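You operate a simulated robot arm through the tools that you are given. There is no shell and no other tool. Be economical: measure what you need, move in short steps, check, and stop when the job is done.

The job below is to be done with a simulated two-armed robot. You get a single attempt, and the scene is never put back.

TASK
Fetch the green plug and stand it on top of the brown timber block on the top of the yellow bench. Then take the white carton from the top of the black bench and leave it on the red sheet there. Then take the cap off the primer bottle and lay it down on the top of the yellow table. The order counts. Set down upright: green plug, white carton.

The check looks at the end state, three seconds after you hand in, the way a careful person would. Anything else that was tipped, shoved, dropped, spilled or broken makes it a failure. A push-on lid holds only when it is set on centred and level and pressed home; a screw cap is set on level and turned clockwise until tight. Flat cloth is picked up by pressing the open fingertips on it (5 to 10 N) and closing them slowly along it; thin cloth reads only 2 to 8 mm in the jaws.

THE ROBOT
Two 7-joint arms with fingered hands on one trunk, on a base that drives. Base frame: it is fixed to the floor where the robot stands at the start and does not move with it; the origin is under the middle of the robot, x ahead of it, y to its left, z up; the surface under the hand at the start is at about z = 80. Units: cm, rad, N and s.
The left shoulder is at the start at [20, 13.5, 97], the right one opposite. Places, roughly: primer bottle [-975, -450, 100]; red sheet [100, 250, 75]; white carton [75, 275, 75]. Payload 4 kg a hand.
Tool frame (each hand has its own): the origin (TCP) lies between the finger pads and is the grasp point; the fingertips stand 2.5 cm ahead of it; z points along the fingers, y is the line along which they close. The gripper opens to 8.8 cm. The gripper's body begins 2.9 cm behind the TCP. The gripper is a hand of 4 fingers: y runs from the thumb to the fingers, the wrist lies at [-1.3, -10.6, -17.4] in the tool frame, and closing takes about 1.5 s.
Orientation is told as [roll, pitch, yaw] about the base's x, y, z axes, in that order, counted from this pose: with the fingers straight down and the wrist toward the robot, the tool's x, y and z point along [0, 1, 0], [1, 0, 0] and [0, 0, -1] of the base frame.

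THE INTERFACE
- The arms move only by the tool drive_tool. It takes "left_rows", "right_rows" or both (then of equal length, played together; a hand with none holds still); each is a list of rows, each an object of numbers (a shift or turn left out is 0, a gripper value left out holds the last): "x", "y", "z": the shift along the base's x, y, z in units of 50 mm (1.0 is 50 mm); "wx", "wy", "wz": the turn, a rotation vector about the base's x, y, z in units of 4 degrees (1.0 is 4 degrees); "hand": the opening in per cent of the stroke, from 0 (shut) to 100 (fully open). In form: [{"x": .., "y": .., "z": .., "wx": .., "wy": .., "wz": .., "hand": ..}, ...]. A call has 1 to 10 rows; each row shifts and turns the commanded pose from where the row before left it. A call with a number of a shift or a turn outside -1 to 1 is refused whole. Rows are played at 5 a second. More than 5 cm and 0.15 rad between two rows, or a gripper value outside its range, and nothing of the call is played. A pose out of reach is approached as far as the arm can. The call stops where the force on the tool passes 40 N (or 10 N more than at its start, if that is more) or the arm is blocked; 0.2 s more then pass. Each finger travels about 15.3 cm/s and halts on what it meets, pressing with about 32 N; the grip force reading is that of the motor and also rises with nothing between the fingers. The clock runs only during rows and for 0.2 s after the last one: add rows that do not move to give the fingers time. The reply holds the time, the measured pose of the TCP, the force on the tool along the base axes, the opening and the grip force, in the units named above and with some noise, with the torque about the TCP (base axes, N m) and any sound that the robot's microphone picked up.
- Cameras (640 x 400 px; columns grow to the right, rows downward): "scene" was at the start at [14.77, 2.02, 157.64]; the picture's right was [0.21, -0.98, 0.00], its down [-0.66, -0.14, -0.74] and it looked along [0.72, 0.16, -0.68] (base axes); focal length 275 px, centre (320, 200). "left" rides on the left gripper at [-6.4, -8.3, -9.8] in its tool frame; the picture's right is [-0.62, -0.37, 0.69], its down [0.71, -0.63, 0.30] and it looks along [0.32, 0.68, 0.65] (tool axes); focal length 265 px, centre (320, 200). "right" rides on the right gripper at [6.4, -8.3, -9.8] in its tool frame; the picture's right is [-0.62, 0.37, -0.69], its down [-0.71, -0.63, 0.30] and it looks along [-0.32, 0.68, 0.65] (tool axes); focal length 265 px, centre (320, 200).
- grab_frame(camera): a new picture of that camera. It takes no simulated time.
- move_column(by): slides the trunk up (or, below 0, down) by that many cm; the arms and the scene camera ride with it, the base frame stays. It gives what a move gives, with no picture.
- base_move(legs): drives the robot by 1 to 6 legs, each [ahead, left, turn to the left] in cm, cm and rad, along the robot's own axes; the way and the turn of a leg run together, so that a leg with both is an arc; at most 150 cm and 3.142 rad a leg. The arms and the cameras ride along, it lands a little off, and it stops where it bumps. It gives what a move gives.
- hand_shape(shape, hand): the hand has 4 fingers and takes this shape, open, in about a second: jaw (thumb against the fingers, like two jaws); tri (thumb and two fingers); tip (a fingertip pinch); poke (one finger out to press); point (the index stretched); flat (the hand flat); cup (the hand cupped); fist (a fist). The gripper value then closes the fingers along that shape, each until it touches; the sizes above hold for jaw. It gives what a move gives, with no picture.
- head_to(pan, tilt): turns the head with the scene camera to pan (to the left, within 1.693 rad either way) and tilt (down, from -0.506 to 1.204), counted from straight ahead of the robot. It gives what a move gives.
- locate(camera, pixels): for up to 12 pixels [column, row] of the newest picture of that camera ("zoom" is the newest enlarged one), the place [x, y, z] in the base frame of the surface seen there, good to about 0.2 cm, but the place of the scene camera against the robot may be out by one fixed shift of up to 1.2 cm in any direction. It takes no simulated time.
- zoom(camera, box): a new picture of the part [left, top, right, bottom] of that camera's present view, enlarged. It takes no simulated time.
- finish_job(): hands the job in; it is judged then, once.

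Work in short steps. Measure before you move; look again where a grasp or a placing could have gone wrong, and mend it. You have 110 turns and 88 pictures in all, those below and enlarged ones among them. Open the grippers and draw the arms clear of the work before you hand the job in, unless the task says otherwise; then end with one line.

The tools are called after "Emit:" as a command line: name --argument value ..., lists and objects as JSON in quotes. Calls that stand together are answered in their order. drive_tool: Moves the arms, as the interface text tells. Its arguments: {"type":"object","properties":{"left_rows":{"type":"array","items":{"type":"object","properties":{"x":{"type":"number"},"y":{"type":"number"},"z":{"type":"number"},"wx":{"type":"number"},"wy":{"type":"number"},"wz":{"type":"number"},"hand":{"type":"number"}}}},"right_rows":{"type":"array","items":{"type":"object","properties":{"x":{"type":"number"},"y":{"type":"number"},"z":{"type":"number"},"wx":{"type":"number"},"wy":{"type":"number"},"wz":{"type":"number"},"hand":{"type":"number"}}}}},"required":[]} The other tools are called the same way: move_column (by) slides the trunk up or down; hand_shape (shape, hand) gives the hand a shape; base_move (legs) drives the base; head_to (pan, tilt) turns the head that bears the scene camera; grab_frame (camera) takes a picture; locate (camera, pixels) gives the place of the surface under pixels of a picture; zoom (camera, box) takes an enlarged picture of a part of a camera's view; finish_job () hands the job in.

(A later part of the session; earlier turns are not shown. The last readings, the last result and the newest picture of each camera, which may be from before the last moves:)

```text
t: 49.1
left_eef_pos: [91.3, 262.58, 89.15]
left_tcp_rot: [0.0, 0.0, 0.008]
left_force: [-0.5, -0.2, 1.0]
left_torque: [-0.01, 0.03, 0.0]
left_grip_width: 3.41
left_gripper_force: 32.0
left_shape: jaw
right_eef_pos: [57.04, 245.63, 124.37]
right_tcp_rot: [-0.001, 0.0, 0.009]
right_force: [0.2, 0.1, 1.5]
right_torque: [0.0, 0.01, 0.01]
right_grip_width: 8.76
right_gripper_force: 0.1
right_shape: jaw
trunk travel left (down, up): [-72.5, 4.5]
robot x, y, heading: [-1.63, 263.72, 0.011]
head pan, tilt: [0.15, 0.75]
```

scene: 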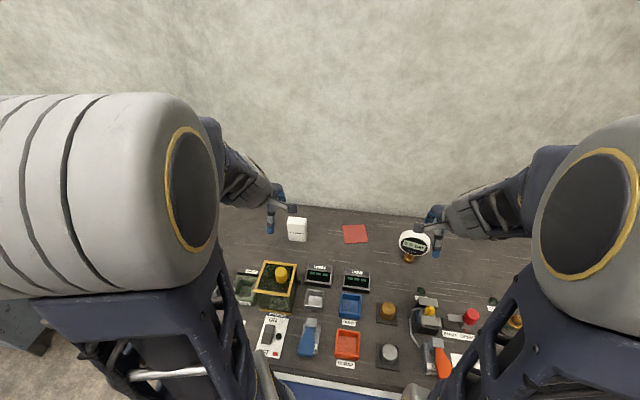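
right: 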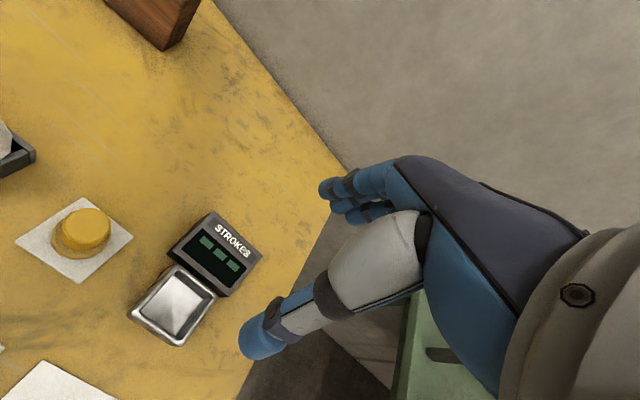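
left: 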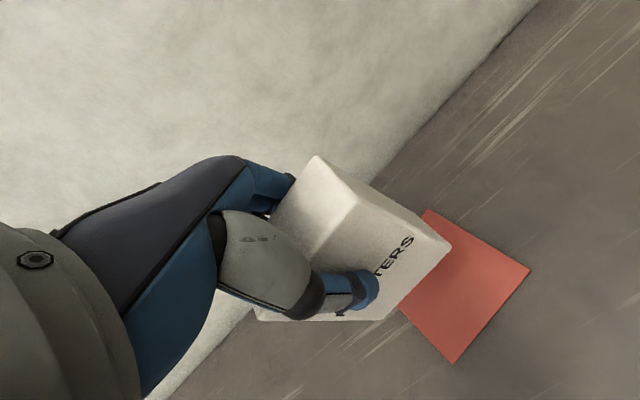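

The height of 89.15 matches touchdown and the force has turned slightly positive. I go 0.5 mm more, open gently and look.

Emit:
drive_tool --left_rows '[{"z": -0.01}, {}, {"hand": 40}, {"hand": 43}, {"hand": 48}, {"hand": 56}, {"hand": 70}, {"hand": 85}, {"hand": 100}, {}]'

Emit:
grab_frame --camera "left"

```text
t: 51.3
left_eef_pos: [91.3, 262.66, 88.97]
left_tcp_rot: [0.001, -0.001, 0.008]
left_force: [0.3, 0.1, -0.6]
left_torque: [0.0, 0.03, -0.01]
left_grip_width: 8.79
left_gripper_force: 0.1
left_shape: jaw
right_eef_pos: [56.99, 245.81, 124.37]
right_tcp_rot: [0.002, -0.001, 0.009]
right_force: [0.1, 0.6, 0.0]
right_torque: [0.0, 0.01, 0.0]
right_grip_width: 8.74
right_gripper_force: 0.0
right_shape: jaw
trunk travel left (down, up): [-72.5, 4.5]
robot x, y, heading: [-1.82, 263.71, 0.011]
head pan, tilt: [0.15, 0.75]
```

```text
55 pictures are left
```

left: 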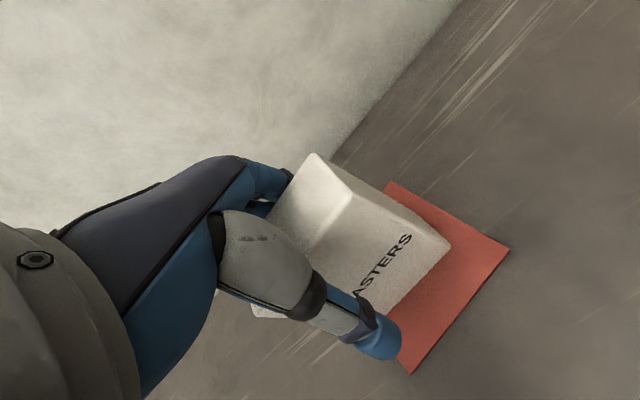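

The carton stands free. I raise the hand straight up and back toward the robot, then check.

Emit:
drive_tool --left_rows '[{"z": 0.4}, {"z": 0.7}, {"z": 0.9}, {"z": 0.95}, {"z": 0.95}, {"z": 0.95}, {"z": 0.9}, {"x": -0.95, "y": 0.3}, {"x": -0.95, "y": 0.3}, {"x": -0.95, "y": 0.3}]'

Emit:
drive_tool --left_rows '[{"x": -0.95, "y": 0.2}, {"x": -0.95, "y": 0.2}, {"x": -0.95, "y": 0.2}, {"x": -0.95, "y": 0.2}]'

Emit:
zoom --camera "scene" --box '[220, 180, 460, 330]'

```text
t: 53.5
left_eef_pos: [76.91, 267.0, 117.77]
left_tcp_rot: [-0.001, -0.002, 0.006]
left_force: [0.0, 0.1, 0.1]
left_torque: [-0.01, 0.02, -0.02]
left_grip_width: 8.81
left_gripper_force: 0.0
left_shape: jaw
right_eef_pos: [56.99, 245.79, 124.46]
right_tcp_rot: [0.0, -0.001, 0.009]
right_force: [0.5, 0.2, 0.1]
right_torque: [0.04, 0.01, 0.01]
right_grip_width: 8.78
right_gripper_force: 0.1
right_shape: jaw
trunk travel left (down, up): [-72.5, 4.5]
robot x, y, heading: [-1.65, 263.58, 0.009]
head pan, tilt: [0.15, 0.75]
```

```text
t: 54.5
left_eef_pos: [58.06, 270.82, 117.96]
left_tcp_rot: [-0.001, 0.0, 0.008]
left_force: [0.7, 0.5, 0.2]
left_torque: [0.0, 0.01, 0.0]
left_grip_width: 8.8
left_gripper_force: 0.1
left_shape: jaw
right_eef_pos: [57.06, 245.76, 124.35]
right_tcp_rot: [0.0, -0.001, 0.009]
right_force: [-0.1, -0.3, -0.2]
right_torque: [-0.01, -0.01, 0.0]
right_grip_width: 8.73
right_gripper_force: 0.0
right_shape: jaw
trunk travel left (down, up): [-72.5, 4.5]
robot x, y, heading: [-1.76, 263.58, 0.01]
head pan, tilt: [0.15, 0.75]
```

```text
2.67 times, centred on (340, 255) of scene
```

zoom: 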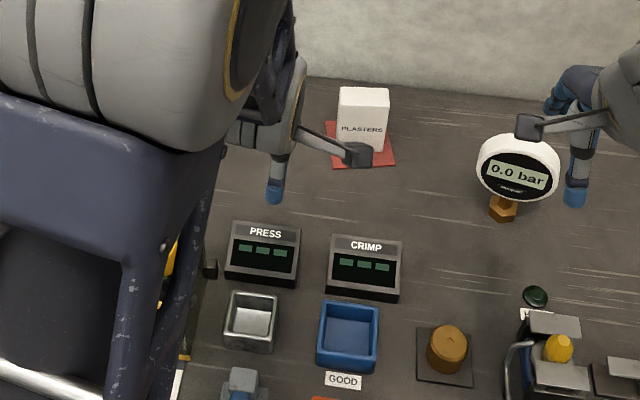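

The carton stands on the sheet. Next is the primer bottle, far away at about (−975,−450), so I look around for a way there with the head panned to both sides.

Emit:
head_to --pan 1.69 --tilt 0.3

Emit:
grab_frame --camera "scene"

Emit:
head_to --pan -1.69 --tilt 0.3

Emit:
grab_frame --camera "scene"

```text
t: 56.1
left_eef_pos: [58.09, 270.92, 118.01]
left_tcp_rot: [0.0, 0.0, 0.008]
left_force: [0.0, -0.2, 0.4]
left_torque: [0.0, 0.01, -0.01]
left_grip_width: 8.79
left_gripper_force: 0.1
left_shape: jaw
right_eef_pos: [56.94, 245.7, 124.41]
right_tcp_rot: [0.0, 0.0, 0.009]
right_force: [-0.1, 0.4, 0.0]
right_torque: [-0.01, 0.01, -0.03]
right_grip_width: 8.75
right_gripper_force: 0.0
right_shape: jaw
trunk travel left (down, up): [-72.5, 4.5]
robot x, y, heading: [-1.99, 263.67, 0.012]
head pan, tilt: [1.689, 0.3]
```

```text
53 pictures are left
```

scene: 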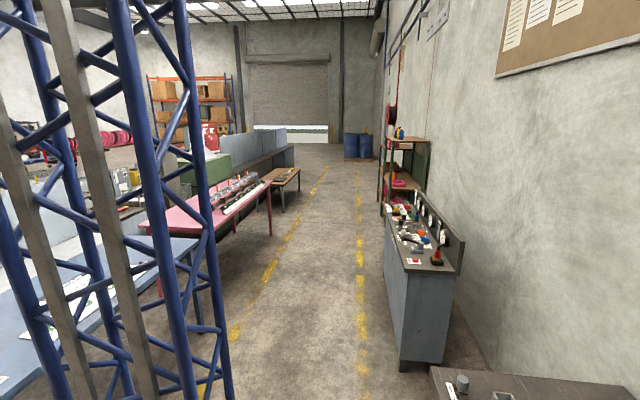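

```text
t: 59.0
left_eef_pos: [57.96, 270.75, 117.99]
left_tcp_rot: [-0.002, 0.0, 0.01]
left_force: [-0.3, -1.7, -0.4]
left_torque: [0.0, -0.01, 0.02]
left_grip_width: 8.77
left_gripper_force: 0.1
left_shape: jaw
right_eef_pos: [57.1, 245.79, 124.38]
right_tcp_rot: [0.0, 0.001, 0.011]
right_force: [-0.2, -0.2, 0.1]
right_torque: [-0.01, 0.01, 0.01]
right_grip_width: 8.76
right_gripper_force: 0.1
right_shape: jaw
trunk travel left (down, up): [-72.5, 4.5]
robot x, y, heading: [-1.81, 263.72, 0.012]
head pan, tilt: [-1.689, 0.3]
```

```text
52 pictures are left
```

scene: 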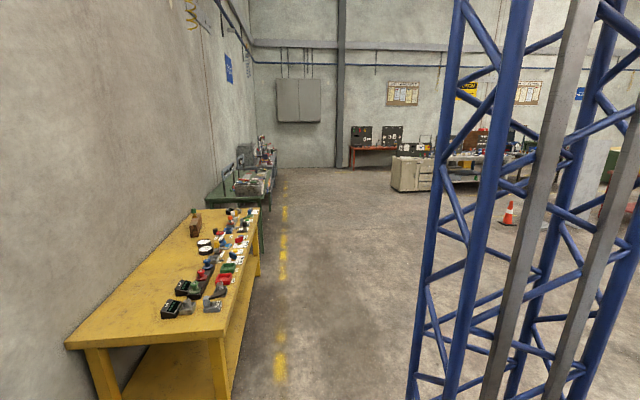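

The way right (−y) along the aisle is open. I back off, drive to about y≈−50, back out farther, turn toward −144°, and look.

Emit:
base_move --legs '[[-25, 0, 0], [0, -150, 0], [0, -150, 0], [-50, 0, 0], [0, 0, -2.5]]'

Emit:
head_to --pan 0 --tilt 0.25

Emit:
grab_frame --camera "scene"

```text
t: 83.2
left_eef_pos: [-114.13, -78.08, 117.92]
left_tcp_rot: [0.002, 0.0, -2.492]
left_force: [0.0, 0.2, -0.5]
left_torque: [0.03, -0.03, -0.03]
left_grip_width: 8.79
left_gripper_force: 0.1
left_shape: jaw
right_eef_pos: [-128.42, -57.36, 124.44]
right_tcp_rot: [0.0, -0.001, -2.491]
right_force: [0.5, 0.2, 0.4]
right_torque: [-0.02, 0.03, -0.02]
right_grip_width: 8.76
right_gripper_force: 0.1
right_shape: jaw
trunk travel left (down, up): [-72.5, 4.5]
robot x, y, heading: [-70.31, -36.67, -2.489]
head pan, tilt: [-1.689, 0.3]
```

```text
t: 85.0
left_eef_pos: [-114.18, -78.13, 117.89]
left_tcp_rot: [0.001, 0.001, -2.492]
left_force: [-0.4, -0.3, 0.1]
left_torque: [0.01, -0.01, 0.03]
left_grip_width: 8.77
left_gripper_force: 0.1
left_shape: jaw
right_eef_pos: [-128.38, -57.34, 124.4]
right_tcp_rot: [0.003, 0.001, -2.491]
right_force: [-0.5, 0.0, 0.1]
right_torque: [-0.01, 0.01, -0.04]
right_grip_width: 8.77
right_gripper_force: 0.1
right_shape: jaw
trunk travel left (down, up): [-72.5, 4.5]
robot x, y, heading: [-70.59, -36.54, -2.485]
head pan, tilt: [0.0, 0.25]
```

```text
51 pictures are left
```

scene: 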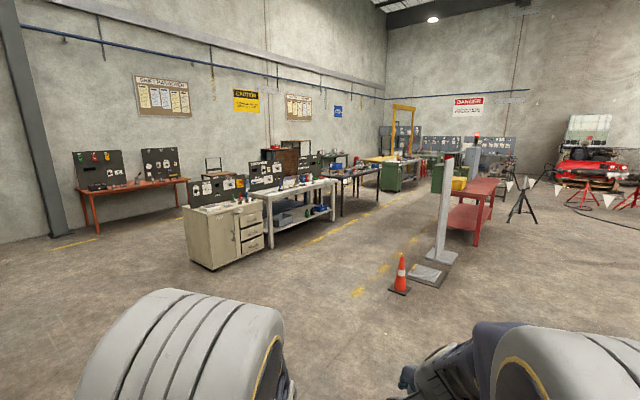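

A row of tables lies ahead, and a yellow tabletop shows around (385,160). I zoom in and measure.

Emit:
zoom --camera "scene" --box '[300, 100, 540, 250]'

Emit:
locate --camera "scene" --pixels '[[385, 160], [345, 172], [400, 185], [330, 215], [400, 290], [440, 258], [475, 240], [505, 190], [260, 250], [420, 155], [380, 208], [355, 290]]'

```text
2.67 times, centred on (420, 175) of scene
```

zoom: 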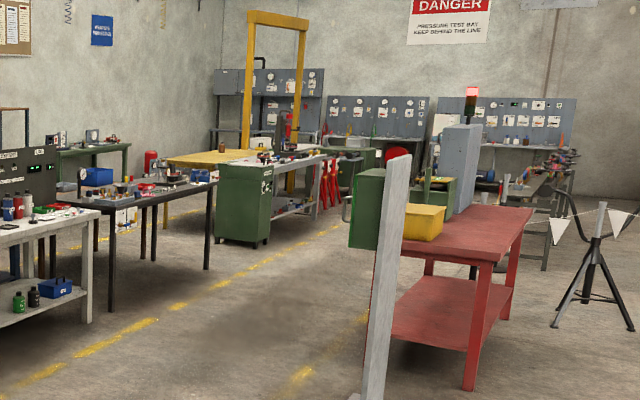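

```text
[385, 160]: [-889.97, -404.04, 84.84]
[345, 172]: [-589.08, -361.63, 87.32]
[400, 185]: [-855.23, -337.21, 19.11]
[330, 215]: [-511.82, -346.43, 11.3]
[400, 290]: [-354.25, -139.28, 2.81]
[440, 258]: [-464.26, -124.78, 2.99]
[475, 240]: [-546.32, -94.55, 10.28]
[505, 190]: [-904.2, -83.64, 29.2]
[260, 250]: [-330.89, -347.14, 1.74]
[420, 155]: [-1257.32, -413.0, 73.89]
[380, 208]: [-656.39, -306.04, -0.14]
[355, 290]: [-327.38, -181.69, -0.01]
```

I measure the red table, the green cabinet and the yellow table corners in the zoom.

Emit:
locate --camera "zoom" --pixels '[[400, 250], [484, 258], [530, 212], [300, 255], [170, 160], [230, 158], [255, 153], [220, 240], [266, 245], [350, 225], [380, 390], [465, 385]]'

Emit:
zoom --camera "scene" --box '[340, 125, 436, 185]'

```text
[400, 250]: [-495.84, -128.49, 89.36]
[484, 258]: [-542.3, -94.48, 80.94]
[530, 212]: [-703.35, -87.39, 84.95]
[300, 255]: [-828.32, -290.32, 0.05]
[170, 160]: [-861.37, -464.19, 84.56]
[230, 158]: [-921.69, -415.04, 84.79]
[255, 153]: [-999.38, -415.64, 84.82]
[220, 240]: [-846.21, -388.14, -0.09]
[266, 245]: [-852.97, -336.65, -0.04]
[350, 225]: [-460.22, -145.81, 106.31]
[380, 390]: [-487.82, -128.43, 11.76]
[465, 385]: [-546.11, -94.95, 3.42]
```

```text
6.67 times, centred on (388, 155) of scene
```

zoom: 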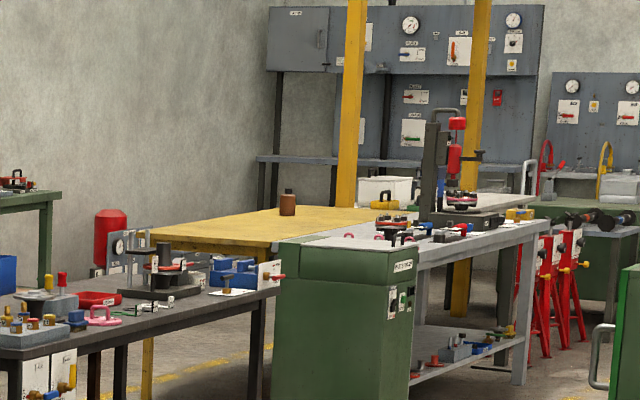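

The brown bottle is on the yellow table at zoom (288,200), and a green cabinet with a white bench stands in front of the table. I measure the bottle, the table outline and the gap.

Emit:
locate --camera "zoom" --pixels '[[288, 207], [288, 193], [280, 240], [152, 232], [275, 244], [250, 210], [380, 212], [265, 385], [145, 390], [95, 280], [280, 268], [200, 372]]'

```text
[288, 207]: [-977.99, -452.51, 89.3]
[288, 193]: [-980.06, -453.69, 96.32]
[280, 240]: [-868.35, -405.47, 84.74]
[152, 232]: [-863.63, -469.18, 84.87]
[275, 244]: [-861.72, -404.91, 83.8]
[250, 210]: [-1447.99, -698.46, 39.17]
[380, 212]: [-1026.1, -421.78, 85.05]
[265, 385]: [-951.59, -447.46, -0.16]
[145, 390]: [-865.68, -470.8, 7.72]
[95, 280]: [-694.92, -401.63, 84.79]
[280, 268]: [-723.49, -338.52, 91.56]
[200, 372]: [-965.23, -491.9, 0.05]
```

The bottle is at ≈(−978,−453) on the yellow table, which spans x −862…−1030 and y −470…−400. The white bench blocks the near side, so I'll approach through the gap around x≈−785 and reach it from behind. First I drive down the aisle at y≈−235, clear of the cone at (−354,−139).

Emit:
base_move --legs '[[0, 0, -0.654], [105, 98, 0], [105, 98, 0], [120, 0, 0], [120, 0, 0], [120, 0, 0]]'

Emit:
head_to --pan 0.5 --tilt 0.35

Emit:
grab_frame --camera "scene"

```text
t: 117.8
left_eef_pos: [-704.17, -233.85, 117.91]
left_tcp_rot: [0.001, 0.0, 3.137]
left_force: [-0.1, 0.0, -0.5]
left_torque: [-0.01, 0.01, -0.01]
left_grip_width: 8.77
left_gripper_force: 0.1
left_shape: jaw
right_eef_pos: [-702.72, -208.79, 124.44]
right_tcp_rot: [0.001, 0.001, 3.136]
right_force: [-0.6, 0.4, 0.9]
right_torque: [-0.01, -0.02, -0.01]
right_grip_width: 8.78
right_gripper_force: 0.1
right_shape: jaw
trunk travel left (down, up): [-72.5, 4.5]
robot x, y, heading: [-643.93, -227.64, 3.131]
head pan, tilt: [0.0, 0.25]
```

```text
t: 118.7
left_eef_pos: [-704.26, -233.85, 118.04]
left_tcp_rot: [0.001, 0.0, 3.138]
left_force: [-0.6, 0.8, 0.2]
left_torque: [-0.02, -0.05, 0.0]
left_grip_width: 8.78
left_gripper_force: 0.1
left_shape: jaw
right_eef_pos: [-702.82, -208.7, 124.54]
right_tcp_rot: [0.0, -0.002, 3.137]
right_force: [0.4, -0.9, -0.3]
right_torque: [0.0, -0.01, -0.03]
right_grip_width: 8.74
right_gripper_force: 0.0
right_shape: jaw
trunk travel left (down, up): [-72.5, 4.5]
robot x, y, heading: [-643.87, -227.56, 3.13]
head pan, tilt: [0.499, 0.351]
```

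```text
48 pictures are left
```

scene: 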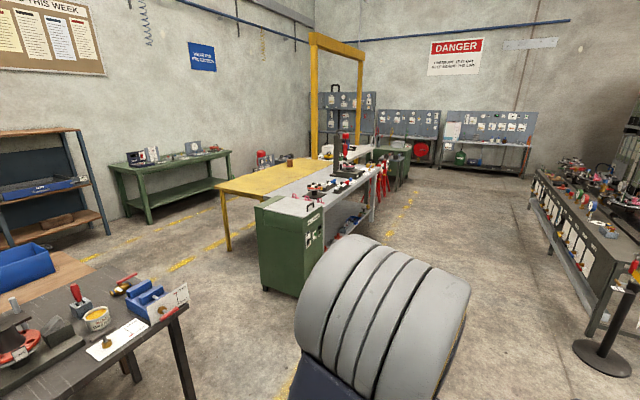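

There is an aisle with yellow lines behind the yellow table, in front of the green wall table. I measure the clearances.

Emit:
locate --camera "scene" --pixels '[[150, 222], [232, 190], [229, 250], [220, 186], [192, 300], [198, 398], [262, 290], [289, 163], [110, 233], [175, 262], [270, 166], [320, 152]]'

```text
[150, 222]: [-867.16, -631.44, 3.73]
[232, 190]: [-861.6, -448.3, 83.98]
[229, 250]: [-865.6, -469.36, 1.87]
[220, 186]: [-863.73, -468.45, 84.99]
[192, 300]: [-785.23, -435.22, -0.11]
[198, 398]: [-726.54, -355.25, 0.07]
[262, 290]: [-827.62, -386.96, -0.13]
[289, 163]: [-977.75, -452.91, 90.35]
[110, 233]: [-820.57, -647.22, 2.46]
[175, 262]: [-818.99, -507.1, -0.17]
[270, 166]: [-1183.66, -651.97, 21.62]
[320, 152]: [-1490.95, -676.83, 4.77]
```

The space behind the table is about 155 cm deep, and the gap between the dark table (x −727) and the cabinet (x −828) is about 100 cm, centred at x≈−777. I drive to x=−777, turn to face −y, and look.

Emit:
base_move --legs '[[133, -1.5, 0], [0, 0, 1.58]]'

Emit:
head_to --pan 0 --tilt 0.6

Emit:
grab_frame --camera "scene"

```text
t: 129.3
left_eef_pos: [-767.69, -286.58, 118.0]
left_tcp_rot: [0.001, 0.0, -1.524]
left_force: [0.6, 0.5, 0.4]
left_torque: [0.02, 0.0, 0.02]
left_grip_width: 8.78
left_gripper_force: 0.1
left_shape: jaw
right_eef_pos: [-792.75, -286.65, 124.36]
right_tcp_rot: [0.0, 0.0, -1.525]
right_force: [1.1, -0.2, -0.9]
right_torque: [-0.01, -0.01, 0.0]
right_grip_width: 8.75
right_gripper_force: 0.1
right_shape: jaw
trunk travel left (down, up): [-72.5, 4.5]
robot x, y, heading: [-777.11, -227.38, -1.525]
head pan, tilt: [0.499, 0.351]
```

```text
t: 130.2
left_eef_pos: [-767.68, -286.52, 117.98]
left_tcp_rot: [0.001, 0.001, -1.523]
left_force: [0.7, 0.0, -0.8]
left_torque: [-0.02, 0.01, -0.02]
left_grip_width: 8.78
left_gripper_force: 0.1
left_shape: jaw
right_eef_pos: [-792.69, -286.45, 124.46]
right_tcp_rot: [0.001, 0.001, -1.523]
right_force: [0.0, -0.5, 0.6]
right_torque: [0.01, 0.01, 0.0]
right_grip_width: 8.77
right_gripper_force: 0.1
right_shape: jaw
trunk travel left (down, up): [-72.5, 4.5]
robot x, y, heading: [-777.26, -226.8, -1.528]
head pan, tilt: [0.0, 0.6]
```

```text
47 pictures are left
```

scene: 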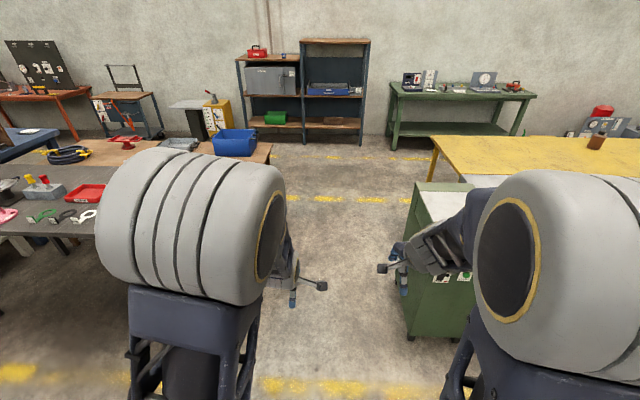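

I measure the corridor edges and my own elbows' outer extents.

Emit:
locate --camera "scene" --pixels '[[102, 200], [130, 320], [620, 250], [635, 180], [271, 150], [413, 200], [408, 330], [432, 140], [287, 250], [255, 170], [95, 225], [390, 130]]'

Emit:
head_to --pan 0.9 --tilt 0.7

Emit:
grab_frame --camera "scene"

```text
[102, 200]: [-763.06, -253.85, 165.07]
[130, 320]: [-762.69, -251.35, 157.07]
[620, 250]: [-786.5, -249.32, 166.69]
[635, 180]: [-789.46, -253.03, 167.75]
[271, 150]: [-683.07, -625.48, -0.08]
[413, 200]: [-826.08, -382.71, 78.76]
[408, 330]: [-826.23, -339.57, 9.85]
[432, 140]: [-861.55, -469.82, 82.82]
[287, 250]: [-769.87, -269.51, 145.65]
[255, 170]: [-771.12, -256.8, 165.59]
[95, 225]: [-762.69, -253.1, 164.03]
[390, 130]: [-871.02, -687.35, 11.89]
```

```text
t: 131.4
left_eef_pos: [-767.57, -286.44, 117.92]
left_tcp_rot: [0.0, 0.001, -1.525]
left_force: [0.6, -0.4, 0.1]
left_torque: [0.03, 0.03, -0.01]
left_grip_width: 8.8
left_gripper_force: 0.1
left_shape: jaw
right_eef_pos: [-792.66, -286.61, 124.33]
right_tcp_rot: [0.0, 0.001, -1.523]
right_force: [1.0, -0.1, 0.4]
right_torque: [-0.01, 0.0, 0.01]
right_grip_width: 8.75
right_gripper_force: 0.1
right_shape: jaw
trunk travel left (down, up): [-72.5, 4.5]
robot x, y, heading: [-777.2, -226.9, -1.521]
head pan, tilt: [0.901, 0.7]
```

```text
46 pictures are left
```

scene: 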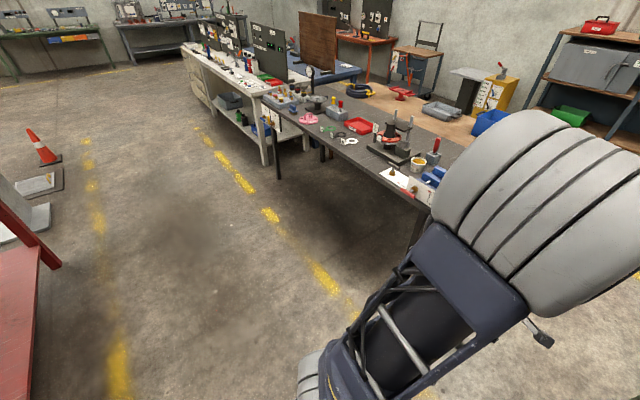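

My arms are narrow and the elbows ride at z≈165, so the gap is fine. I correct the heading, drive straight through 300 cm, and turn around to face +y.

Emit:
base_move --legs '[[0, 0, -0.05], [150, 0, 0], [150, 0, 0]]'

Emit:
head_to --pan -1.2 --tilt 0.5

Emit:
grab_frame --camera "scene"

```text
t: 146.2
left_eef_pos: [-767.21, -586.24, 117.89]
left_tcp_rot: [0.0, 0.0, -1.567]
left_force: [-0.1, -0.3, 0.8]
left_torque: [0.0, 0.0, 0.02]
left_grip_width: 8.76
left_gripper_force: 0.1
left_shape: jaw
right_eef_pos: [-792.19, -585.1, 124.47]
right_tcp_rot: [-0.002, -0.001, -1.567]
right_force: [-0.1, -0.4, -0.5]
right_torque: [0.0, -0.02, 0.0]
right_grip_width: 8.75
right_gripper_force: 0.1
right_shape: jaw
trunk travel left (down, up): [-72.5, 4.5]
robot x, y, heading: [-774.02, -525.95, -1.564]
head pan, tilt: [0.901, 0.7]
```

```text
t: 148.2
left_eef_pos: [-767.09, -586.34, 117.97]
left_tcp_rot: [0.0, 0.0, -1.568]
left_force: [-0.6, 0.3, 0.4]
left_torque: [-0.01, -0.02, -0.02]
left_grip_width: 8.78
left_gripper_force: 0.1
left_shape: jaw
right_eef_pos: [-792.25, -585.01, 124.35]
right_tcp_rot: [-0.001, 0.0, -1.568]
right_force: [-0.7, 0.3, -1.0]
right_torque: [-0.02, 0.0, 0.01]
right_grip_width: 8.77
right_gripper_force: 0.0
right_shape: jaw
trunk travel left (down, up): [-72.5, 4.5]
robot x, y, heading: [-773.88, -526.18, -1.57]
head pan, tilt: [-1.201, 0.499]
```

```text
45 pictures are left
```

scene: 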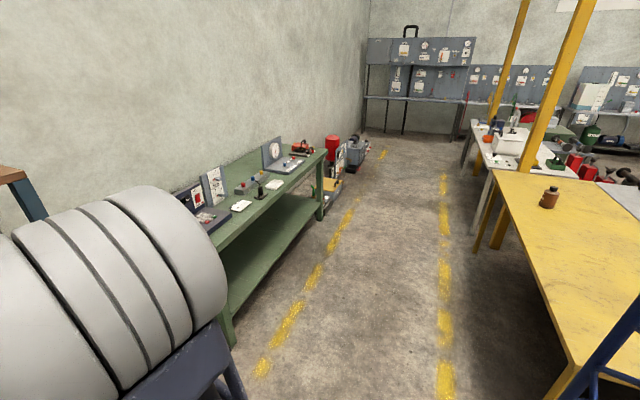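

The lane is clear. I turn around to face +y and strafe left about 204 cm, which brings the bottle straight ahead.

Emit:
base_move --legs '[[0, 0, 3.14], [-5, 102, 0], [0, 102, 0]]'

Emit:
head_to --pan 0 --tilt 0.75

Emit:
grab_frame --camera "scene"

Emit:
grab_frame --camera "left"

```text
t: 165.7
left_eef_pos: [-985.74, -474.88, 117.97]
left_tcp_rot: [0.0, 0.001, 1.592]
left_force: [0.5, -0.2, 0.4]
left_torque: [-0.01, 0.01, 0.02]
left_grip_width: 8.78
left_gripper_force: 0.1
left_shape: jaw
right_eef_pos: [-960.76, -475.49, 124.36]
right_tcp_rot: [0.001, 0.0, 1.592]
right_force: [-0.2, 0.1, 0.1]
right_torque: [-0.05, -0.01, -0.02]
right_grip_width: 8.73
right_gripper_force: 0.1
right_shape: jaw
trunk travel left (down, up): [-72.5, 4.5]
robot x, y, heading: [-978.11, -534.61, 1.592]
head pan, tilt: [-1.201, 0.499]
```

```text
t: 167.1
left_eef_pos: [-985.79, -474.87, 117.93]
left_tcp_rot: [0.001, 0.0, 1.592]
left_force: [0.5, -0.2, -0.1]
left_torque: [-0.01, 0.02, 0.01]
left_grip_width: 8.78
left_gripper_force: 0.0
left_shape: jaw
right_eef_pos: [-960.72, -475.58, 124.27]
right_tcp_rot: [-0.001, 0.0, 1.591]
right_force: [0.4, 0.2, -0.7]
right_torque: [-0.01, 0.03, 0.04]
right_grip_width: 8.75
right_gripper_force: 0.0
right_shape: jaw
trunk travel left (down, up): [-72.5, 4.5]
robot x, y, heading: [-977.9, -534.69, 1.591]
head pan, tilt: [0.0, 0.75]
```

```text
44 pictures are left
```

scene: 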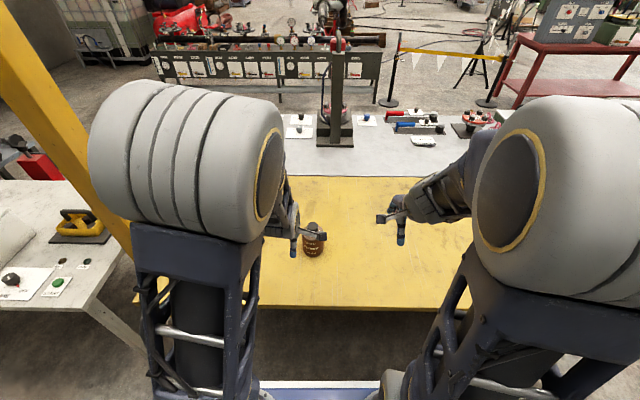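

```text
43 pictures are left
```

left: 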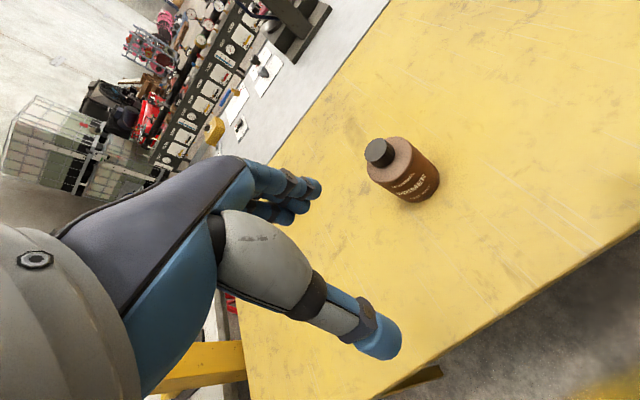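

The bottle is at left px (403,168) with a dark cap at (379,151). I zoom in and measure.

Emit:
zoom --camera "left" --box '[340, 120, 468, 200]'

Emit:
locate --camera "left" --pixels '[[374, 142], [386, 148], [378, 162], [367, 153], [376, 151], [390, 160], [400, 142], [370, 172], [438, 175], [408, 202], [410, 180], [450, 200]]'

Emit:
zoom --camera "scene" --box '[270, 200, 366, 260]'

```text
5.00 times, centred on (404, 160) of left
```

zoom: 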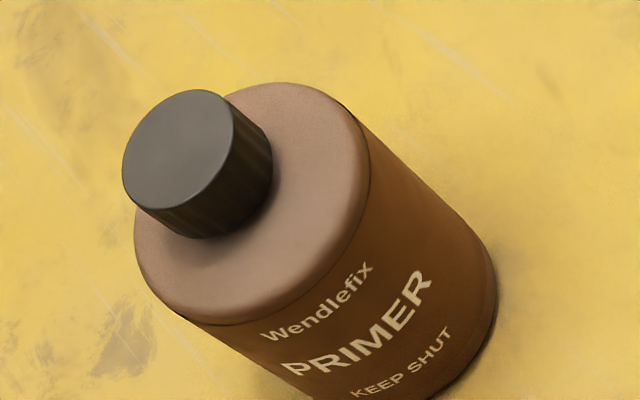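

```text
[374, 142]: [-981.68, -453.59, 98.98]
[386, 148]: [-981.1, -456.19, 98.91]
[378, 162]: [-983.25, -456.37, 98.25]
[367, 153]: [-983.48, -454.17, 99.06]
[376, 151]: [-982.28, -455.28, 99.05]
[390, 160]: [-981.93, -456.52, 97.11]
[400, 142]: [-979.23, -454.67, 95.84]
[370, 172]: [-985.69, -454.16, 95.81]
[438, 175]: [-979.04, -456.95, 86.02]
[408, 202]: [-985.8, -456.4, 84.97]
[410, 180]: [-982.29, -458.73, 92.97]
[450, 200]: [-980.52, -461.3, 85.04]
```

```text
6.67 times, centred on (318, 230) of scene
```

zoom: 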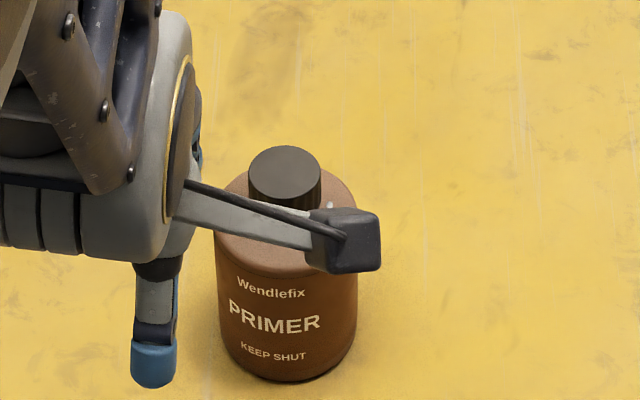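

The bottle has a knurled screw cap: centre ≈(−982.3,−455.2), z 96–99, about 3 cm across, on a body about 7 cm wide. I bring the left hand above the cap while turning the wrist clockwise (−40° first), to leave room for unscrewing.

Emit:
drive_tool --left_rows '[{"x": 0.07, "y": 0.39, "z": -0.2, "wz": -1}, {"x": 0.07, "y": 0.39, "z": -0.2, "wz": -1}, {"x": 0.07, "y": 0.39, "z": -0.2, "wz": -1}, {"x": 0.07, "y": 0.39, "z": -0.2, "wz": -1}, {"x": 0.07, "y": 0.39, "z": -0.2, "wz": -1}, {"x": 0.07, "y": 0.39, "z": -0.2, "wz": -1}, {"x": 0.07, "y": 0.39, "z": -0.2, "wz": -1}, {"x": 0.07, "y": 0.39, "z": -0.2, "wz": -1}, {"x": 0.07, "y": 0.39, "z": -0.2, "wz": -1}, {"x": 0.07, "y": 0.39, "z": -0.2, "wz": -1}]'

Emit:
drive_tool --left_rows '[{"wz": -1}, {"wz": -1}, {"wz": -1}, {"wz": -1}, {"wz": -1}, {}]'

Emit:
grab_frame --camera "left"

```text
t: 169.3
left_eef_pos: [-982.26, -455.45, 108.05]
left_tcp_rot: [0.0, -0.001, 0.891]
left_force: [0.1, 0.2, 0.6]
left_torque: [0.04, 0.0, -0.02]
left_grip_width: 8.79
left_gripper_force: 0.1
left_shape: jaw
right_eef_pos: [-960.7, -475.6, 124.38]
right_tcp_rot: [0.0, -0.001, 1.591]
right_force: [0.6, 0.2, -0.1]
right_torque: [0.01, 0.02, 0.0]
right_grip_width: 8.75
right_gripper_force: 0.1
right_shape: jaw
trunk travel left (down, up): [-72.5, 4.5]
robot x, y, heading: [-978.02, -534.54, 1.593]
head pan, tilt: [0.0, 0.75]
```

```text
t: 170.7
left_eef_pos: [-982.28, -455.4, 107.97]
left_tcp_rot: [-0.002, 0.0, 0.544]
left_force: [0.8, -0.6, 0.4]
left_torque: [0.0, 0.01, -0.03]
left_grip_width: 8.81
left_gripper_force: 0.0
left_shape: jaw
right_eef_pos: [-960.64, -475.57, 124.28]
right_tcp_rot: [0.0, 0.0, 1.592]
right_force: [0.0, -1.1, 0.9]
right_torque: [0.03, 0.02, -0.03]
right_grip_width: 8.75
right_gripper_force: 0.1
right_shape: jaw
trunk travel left (down, up): [-72.5, 4.5]
robot x, y, heading: [-977.5, -534.85, 1.592]
head pan, tilt: [0.0, 0.75]
```

```text
40 pictures are left
```

left: 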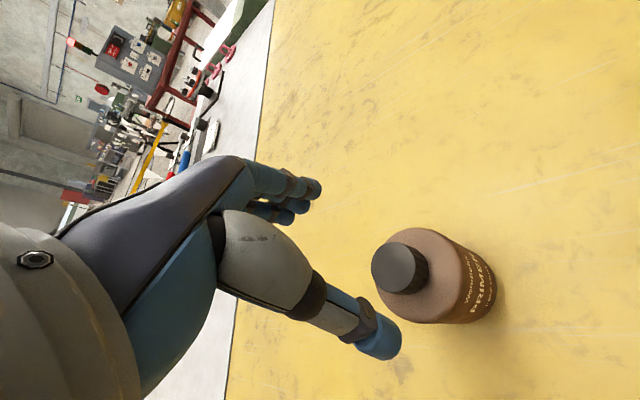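

The arm followed fully (rel −60°). I re-measure the cap from this view, with its disc centred at (398,267).

Emit:
locate --camera "left" --pixels '[[374, 268], [393, 246], [411, 262], [395, 288], [395, 267], [422, 262], [412, 238], [398, 310], [430, 290], [440, 240]]'

```text
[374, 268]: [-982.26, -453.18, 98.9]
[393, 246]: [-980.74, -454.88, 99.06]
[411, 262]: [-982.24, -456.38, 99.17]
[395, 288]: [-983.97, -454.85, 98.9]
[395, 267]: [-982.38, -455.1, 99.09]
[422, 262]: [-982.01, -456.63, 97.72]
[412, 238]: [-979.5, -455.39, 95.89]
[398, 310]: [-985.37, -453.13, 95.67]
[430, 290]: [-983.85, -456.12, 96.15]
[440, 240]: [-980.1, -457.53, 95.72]
```

The cap centre is (−982.35,−454.85). I shift +0.55 cm in y, lower to TCP z≈98.8 (fingertips just above the shoulder), and narrow the fingers.

Emit:
drive_tool --left_rows '[{"y": 0.11, "z": -0.4}, {"z": -0.5}, {"z": -0.4}, {"z": -0.3}, {"z": -0.15}, {"z": -0.08}, {}]'

Emit:
grab_frame --camera "left"

```text
t: 172.3
left_eef_pos: [-982.25, -454.89, 98.86]
left_tcp_rot: [-0.001, -0.002, 0.545]
left_force: [0.5, 0.5, 0.0]
left_torque: [0.04, 0.03, 0.02]
left_grip_width: 8.79
left_gripper_force: 0.0
left_shape: jaw
right_eef_pos: [-960.77, -475.54, 124.24]
right_tcp_rot: [-0.001, 0.001, 1.591]
right_force: [-0.3, -0.1, -0.4]
right_torque: [0.0, -0.01, 0.0]
right_grip_width: 8.74
right_gripper_force: 0.1
right_shape: jaw
trunk travel left (down, up): [-72.5, 4.5]
robot x, y, heading: [-977.8, -534.25, 1.596]
head pan, tilt: [0.0, 0.75]
```

```text
39 pictures are left
```

left: 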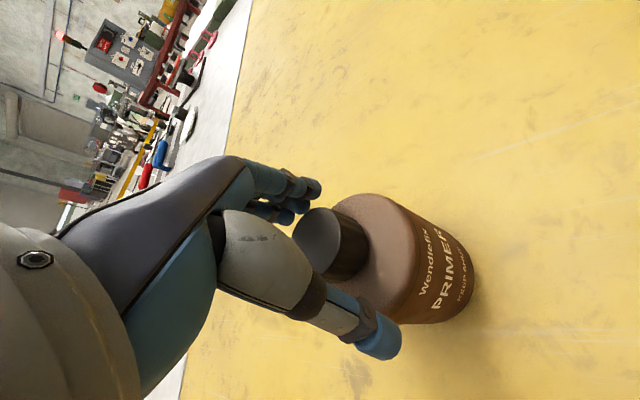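

The cap sits between the fingers. I close slowly and read the result.

Emit:
drive_tool --left_rows '[{"hand": 70}, {"hand": 58}, {"hand": 48}, {"hand": 42}, {"hand": 37}, {"hand": 32}, {"hand": 27}, {"hand": 22}, {}, {}]'

Emit:
grab_frame --camera "left"

```text
t: 174.5
left_eef_pos: [-982.22, -454.81, 98.73]
left_tcp_rot: [0.0, 0.0, 0.543]
left_force: [-0.6, -0.8, 0.0]
left_torque: [-0.04, 0.06, 0.01]
left_grip_width: 3.2
left_gripper_force: 31.5
left_shape: jaw
right_eef_pos: [-960.75, -475.52, 124.39]
right_tcp_rot: [0.0, -0.002, 1.592]
right_force: [0.3, 0.1, -0.2]
right_torque: [0.0, -0.01, 0.04]
right_grip_width: 8.77
right_gripper_force: 0.1
right_shape: jaw
trunk travel left (down, up): [-72.5, 4.5]
robot x, y, heading: [-977.83, -534.62, 1.587]
head pan, tilt: [0.0, 0.75]
```

```text
38 pictures are left
```

left: 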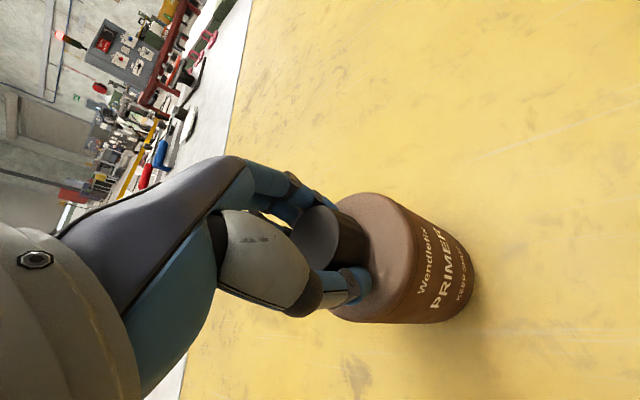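

The cap is gripped at 3.2 cm. I turn counter-clockwise 16° and watch the torque and whether the label turns with it.

Emit:
drive_tool --left_rows '[{"wz": 0.8}, {"wz": 0.8}, {"wz": 0.8}, {"wz": 0.8}, {"wz": 0.8}]'

Emit:
grab_frame --camera "left"

Emit:
zoom --camera "scene" --box '[250, 190, 378, 270]'

```text
t: 175.7
left_eef_pos: [-982.33, -454.81, 98.64]
left_tcp_rot: [-0.001, 0.0, 0.825]
left_force: [1.9, -0.3, -0.9]
left_torque: [0.09, -0.12, -0.04]
left_grip_width: 3.16
left_gripper_force: 32.3
left_shape: jaw
right_eef_pos: [-960.72, -475.59, 124.41]
right_tcp_rot: [-0.001, -0.002, 1.592]
right_force: [0.5, 0.3, 1.2]
right_torque: [0.04, 0.03, 0.02]
right_grip_width: 8.76
right_gripper_force: 0.1
right_shape: jaw
trunk travel left (down, up): [-72.5, 4.5]
robot x, y, heading: [-977.77, -534.48, 1.59]
head pan, tilt: [0.0, 0.75]
```

```text
37 pictures are left
```

left: 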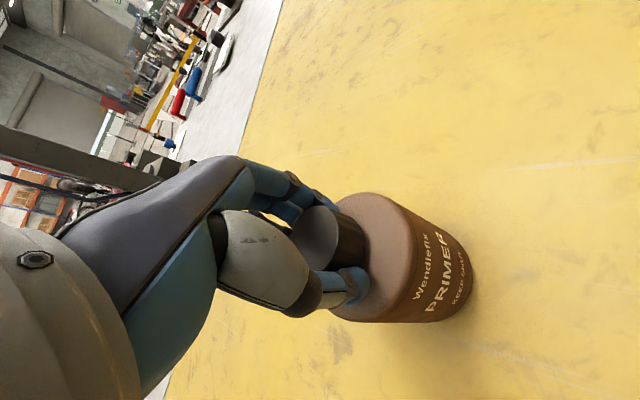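

```text
5.00 times, centred on (314, 230) of scene
```

zoom: 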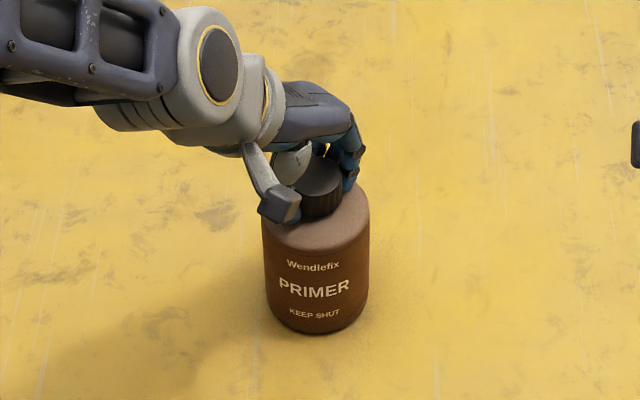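

The label turned with the hand, so the bottle spins along and must be held by the right hand. I plan a nearly horizontal right-hand grip on the body from the right (75° roll about +y, TCP z≈92). I start by moving the right hand forward while rolling it, well to the right.

Emit:
drive_tool --right_rows '[{"y": 0.217, "z": -0.126, "wy": 0.987}, {"y": 0.217, "z": -0.126, "wy": 0.987}, {"y": 0.217, "z": -0.126, "wy": 0.987}, {"y": 0.217, "z": -0.126, "wy": 0.987}, {"y": 0.217, "z": -0.126, "wy": 0.987}, {"y": 0.217, "z": -0.126, "wy": 0.987}, {"y": 0.217, "z": -0.126, "wy": 0.987}, {"y": 0.217, "z": -0.126, "wy": 0.987}, {"y": 0.217, "z": -0.126, "wy": 0.987}, {"y": 0.217, "z": -0.126, "wy": 0.987}]'

Emit:
drive_tool --right_rows '[{"y": 0.217, "z": -0.126, "wy": 0.987}, {"y": 0.217, "z": -0.126, "wy": 0.987}, {"y": 0.217, "z": -0.126, "wy": 0.987}, {"y": 0.217, "z": -0.126, "wy": 0.987}, {"y": 0.217, "z": -0.126, "wy": 0.987}, {"y": 0.217, "z": -0.126, "wy": 0.987}, {"y": 0.217, "z": -0.126, "wy": 0.987}, {"y": 0.217, "z": -0.126, "wy": 0.987}, {"y": 0.217, "z": -0.126, "wy": 0.987}, {}]'

Emit:
grab_frame --camera "scene"

Emit:
grab_frame --camera "right"

```text
t: 177.9
left_eef_pos: [-982.38, -454.82, 98.79]
left_tcp_rot: [0.0, 0.0, 0.824]
left_force: [0.2, 1.7, -2.2]
left_torque: [0.04, -0.04, -0.02]
left_grip_width: 3.17
left_gripper_force: 32.1
left_shape: jaw
right_eef_pos: [-960.77, -464.67, 118.09]
right_tcp_rot: [0.692, -0.014, 1.588]
right_force: [0.0, 0.2, -0.9]
right_torque: [-0.01, -0.03, 0.02]
right_grip_width: 8.75
right_gripper_force: 0.1
right_shape: jaw
trunk travel left (down, up): [-72.5, 4.5]
robot x, y, heading: [-977.93, -534.79, 1.59]
head pan, tilt: [0.0, 0.75]
```

```text
t: 180.1
left_eef_pos: [-982.21, -454.74, 98.76]
left_tcp_rot: [0.0, 0.001, 0.823]
left_force: [-1.0, 0.4, -0.6]
left_torque: [0.05, -0.04, -0.05]
left_grip_width: 3.17
left_gripper_force: 31.9
left_shape: jaw
right_eef_pos: [-960.69, -455.06, 112.49]
right_tcp_rot: [1.312, -0.021, 1.577]
right_force: [-0.9, 0.1, 1.3]
right_torque: [-0.03, 0.01, 0.02]
right_grip_width: 8.76
right_gripper_force: 0.0
right_shape: jaw
trunk travel left (down, up): [-72.5, 4.5]
robot x, y, heading: [-977.94, -534.6, 1.594]
head pan, tilt: [0.0, 0.75]
```

```text
35 pictures are left
```

scene: 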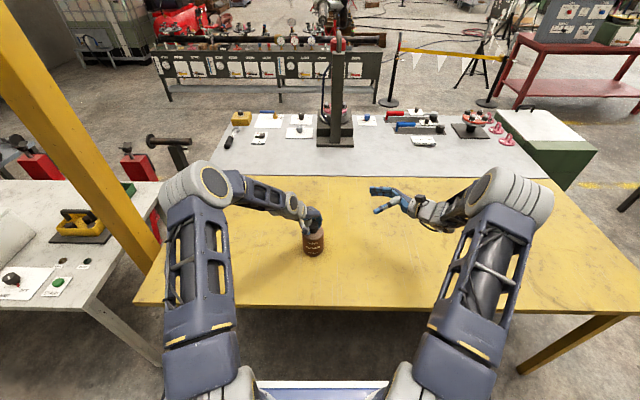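

```text
34 pictures are left
```

right: 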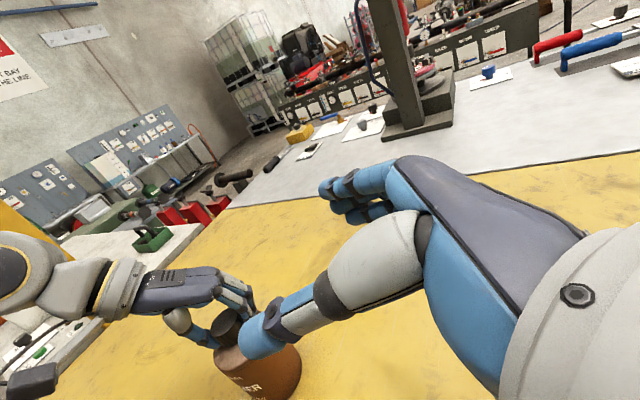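

The right hand points left as planned, 21 cm to the right of the bottle. I lower it to z≈92, carefully.

Emit:
drive_tool --right_rows '[{"z": -0.6}, {"z": -0.6}, {"z": -0.6}, {"z": -0.6}, {"z": -0.6}, {"z": -0.5}, {"z": -0.35}, {"z": -0.25}, {}]'

Emit:
grab_frame --camera "right"

Emit:
zoom --camera "scene" --box '[240, 150, 560, 350]'

```text
t: 182.1
left_eef_pos: [-982.28, -454.82, 98.77]
left_tcp_rot: [0.0, -0.001, 0.824]
left_force: [-0.1, -0.4, -1.2]
left_torque: [0.03, -0.04, -0.01]
left_grip_width: 3.15
left_gripper_force: 31.8
left_shape: jaw
right_eef_pos: [-960.64, -455.0, 91.92]
right_tcp_rot: [1.311, -0.019, 1.576]
right_force: [-0.4, -0.2, -0.5]
right_torque: [-0.02, -0.05, -0.05]
right_grip_width: 8.78
right_gripper_force: 0.0
right_shape: jaw
trunk travel left (down, up): [-72.5, 4.5]
robot x, y, heading: [-978.11, -534.69, 1.587]
head pan, tilt: [0.0, 0.75]
```

```text
33 pictures are left
```

right: 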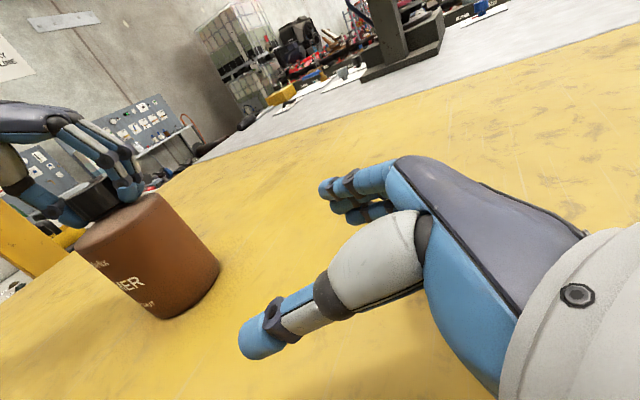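

```text
2.00 times, centred on (400, 250) of scene
```

zoom: 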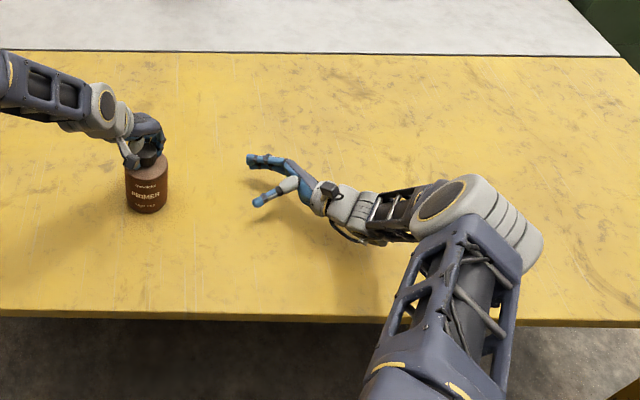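

The hand is clear of the table. I check the bottle body from the right camera.

Emit:
locate --camera "right" --pixels '[[120, 250], [160, 260], [195, 255], [210, 262], [85, 245], [150, 215], [160, 315], [170, 285]]'

```text
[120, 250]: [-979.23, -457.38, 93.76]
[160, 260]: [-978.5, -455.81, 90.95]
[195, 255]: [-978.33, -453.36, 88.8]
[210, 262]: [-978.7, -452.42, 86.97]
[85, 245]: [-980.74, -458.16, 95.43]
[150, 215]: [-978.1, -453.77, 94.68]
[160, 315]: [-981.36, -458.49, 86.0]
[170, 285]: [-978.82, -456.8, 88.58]
```

The body is about 8 cm wide with its centre ≈(−982.25,−454.7), so there is only 0.4 cm margin on each side of the 8.8 cm opening. I advance to just before the bottle with a +0.3 cm y correction, then check alignment.

Emit:
drive_tool --right_rows '[{"x": -0.5, "y": 0.06}, {"x": -0.5}, {"x": -0.5}, {"x": -0.5}, {"x": -0.4}, {"x": -0.2}, {}]'

Emit:
grab_frame --camera "right"

Emit:
grab_frame --camera "left"

```text
t: 183.7
left_eef_pos: [-982.2, -454.84, 98.83]
left_tcp_rot: [-0.001, 0.001, 0.824]
left_force: [-1.0, -0.5, -1.4]
left_torque: [-0.01, -0.01, -0.03]
left_grip_width: 3.16
left_gripper_force: 31.9
left_shape: jaw
right_eef_pos: [-973.74, -454.78, 91.75]
right_tcp_rot: [1.309, -0.019, 1.575]
right_force: [0.8, -0.1, 0.3]
right_torque: [0.02, -0.03, 0.0]
right_grip_width: 8.77
right_gripper_force: 0.1
right_shape: jaw
trunk travel left (down, up): [-72.5, 4.5]
robot x, y, heading: [-978.13, -534.62, 1.593]
head pan, tilt: [0.0, 0.75]
```

```text
31 pictures are left
```

right: 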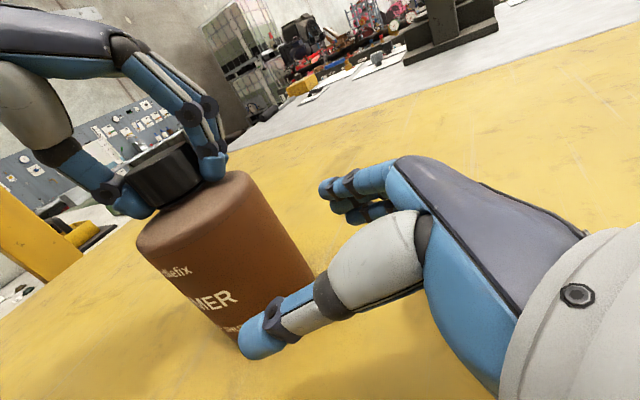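

```text
30 pictures are left
```

left: 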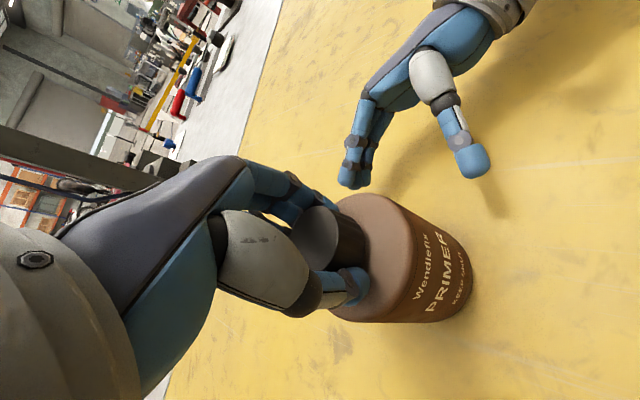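

The left camera shows both right fingertips, (355,178) and (473,162). I measure them against the bottle.

Emit:
locate --camera "left" --pixels '[[355, 180], [348, 178], [470, 165], [474, 178], [462, 168], [366, 186], [400, 225], [430, 215], [462, 245], [345, 200], [440, 312], [415, 210]]'

Emit:
locate --camera "right" --pixels '[[245, 290], [285, 250], [200, 280], [230, 240], [170, 265], [306, 270], [265, 355], [240, 345], [150, 245], [265, 215]]'

```text
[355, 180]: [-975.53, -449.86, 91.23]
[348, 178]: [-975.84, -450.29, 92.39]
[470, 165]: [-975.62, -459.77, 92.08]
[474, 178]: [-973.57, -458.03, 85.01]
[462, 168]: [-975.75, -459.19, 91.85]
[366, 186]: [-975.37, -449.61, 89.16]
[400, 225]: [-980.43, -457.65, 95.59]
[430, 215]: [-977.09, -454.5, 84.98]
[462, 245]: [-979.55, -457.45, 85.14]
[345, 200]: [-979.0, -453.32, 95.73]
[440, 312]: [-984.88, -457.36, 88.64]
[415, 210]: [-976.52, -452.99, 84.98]
```

```text
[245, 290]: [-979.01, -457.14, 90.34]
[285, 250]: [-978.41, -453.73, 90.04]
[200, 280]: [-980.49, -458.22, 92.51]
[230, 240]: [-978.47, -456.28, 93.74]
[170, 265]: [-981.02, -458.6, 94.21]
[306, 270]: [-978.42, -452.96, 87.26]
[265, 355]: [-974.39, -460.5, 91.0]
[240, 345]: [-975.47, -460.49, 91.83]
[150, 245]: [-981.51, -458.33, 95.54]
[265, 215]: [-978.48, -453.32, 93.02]
```

The bottle centre is (−982.3,−454.75) with r≈4.0, and the hand's y (−454.78) matches. I advance in small steps around the bottle.

Emit:
drive_tool --right_rows '[{"x": -0.15}, {"x": -0.15}, {"x": -0.15}, {"x": -0.15}, {}]'

Emit:
grab_frame --camera "left"

```text
t: 184.9
left_eef_pos: [-982.38, -454.87, 98.78]
left_tcp_rot: [0.0, -0.001, 0.825]
left_force: [0.5, 0.8, -1.2]
left_torque: [-0.01, -0.02, 0.01]
left_grip_width: 3.15
left_gripper_force: 31.9
left_shape: jaw
right_eef_pos: [-976.87, -454.78, 91.7]
right_tcp_rot: [1.309, -0.02, 1.576]
right_force: [0.1, 0.2, 0.2]
right_torque: [0.0, 0.01, -0.03]
right_grip_width: 8.78
right_gripper_force: 0.1
right_shape: jaw
trunk travel left (down, up): [-72.5, 4.5]
robot x, y, heading: [-977.98, -534.92, 1.59]
head pan, tilt: [0.0, 0.75]
```

```text
29 pictures are left
```

left: 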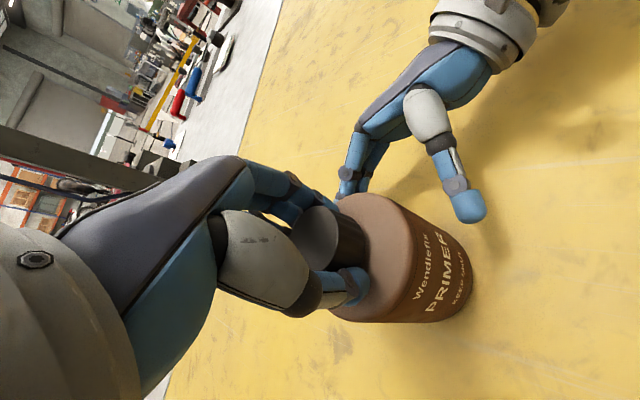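

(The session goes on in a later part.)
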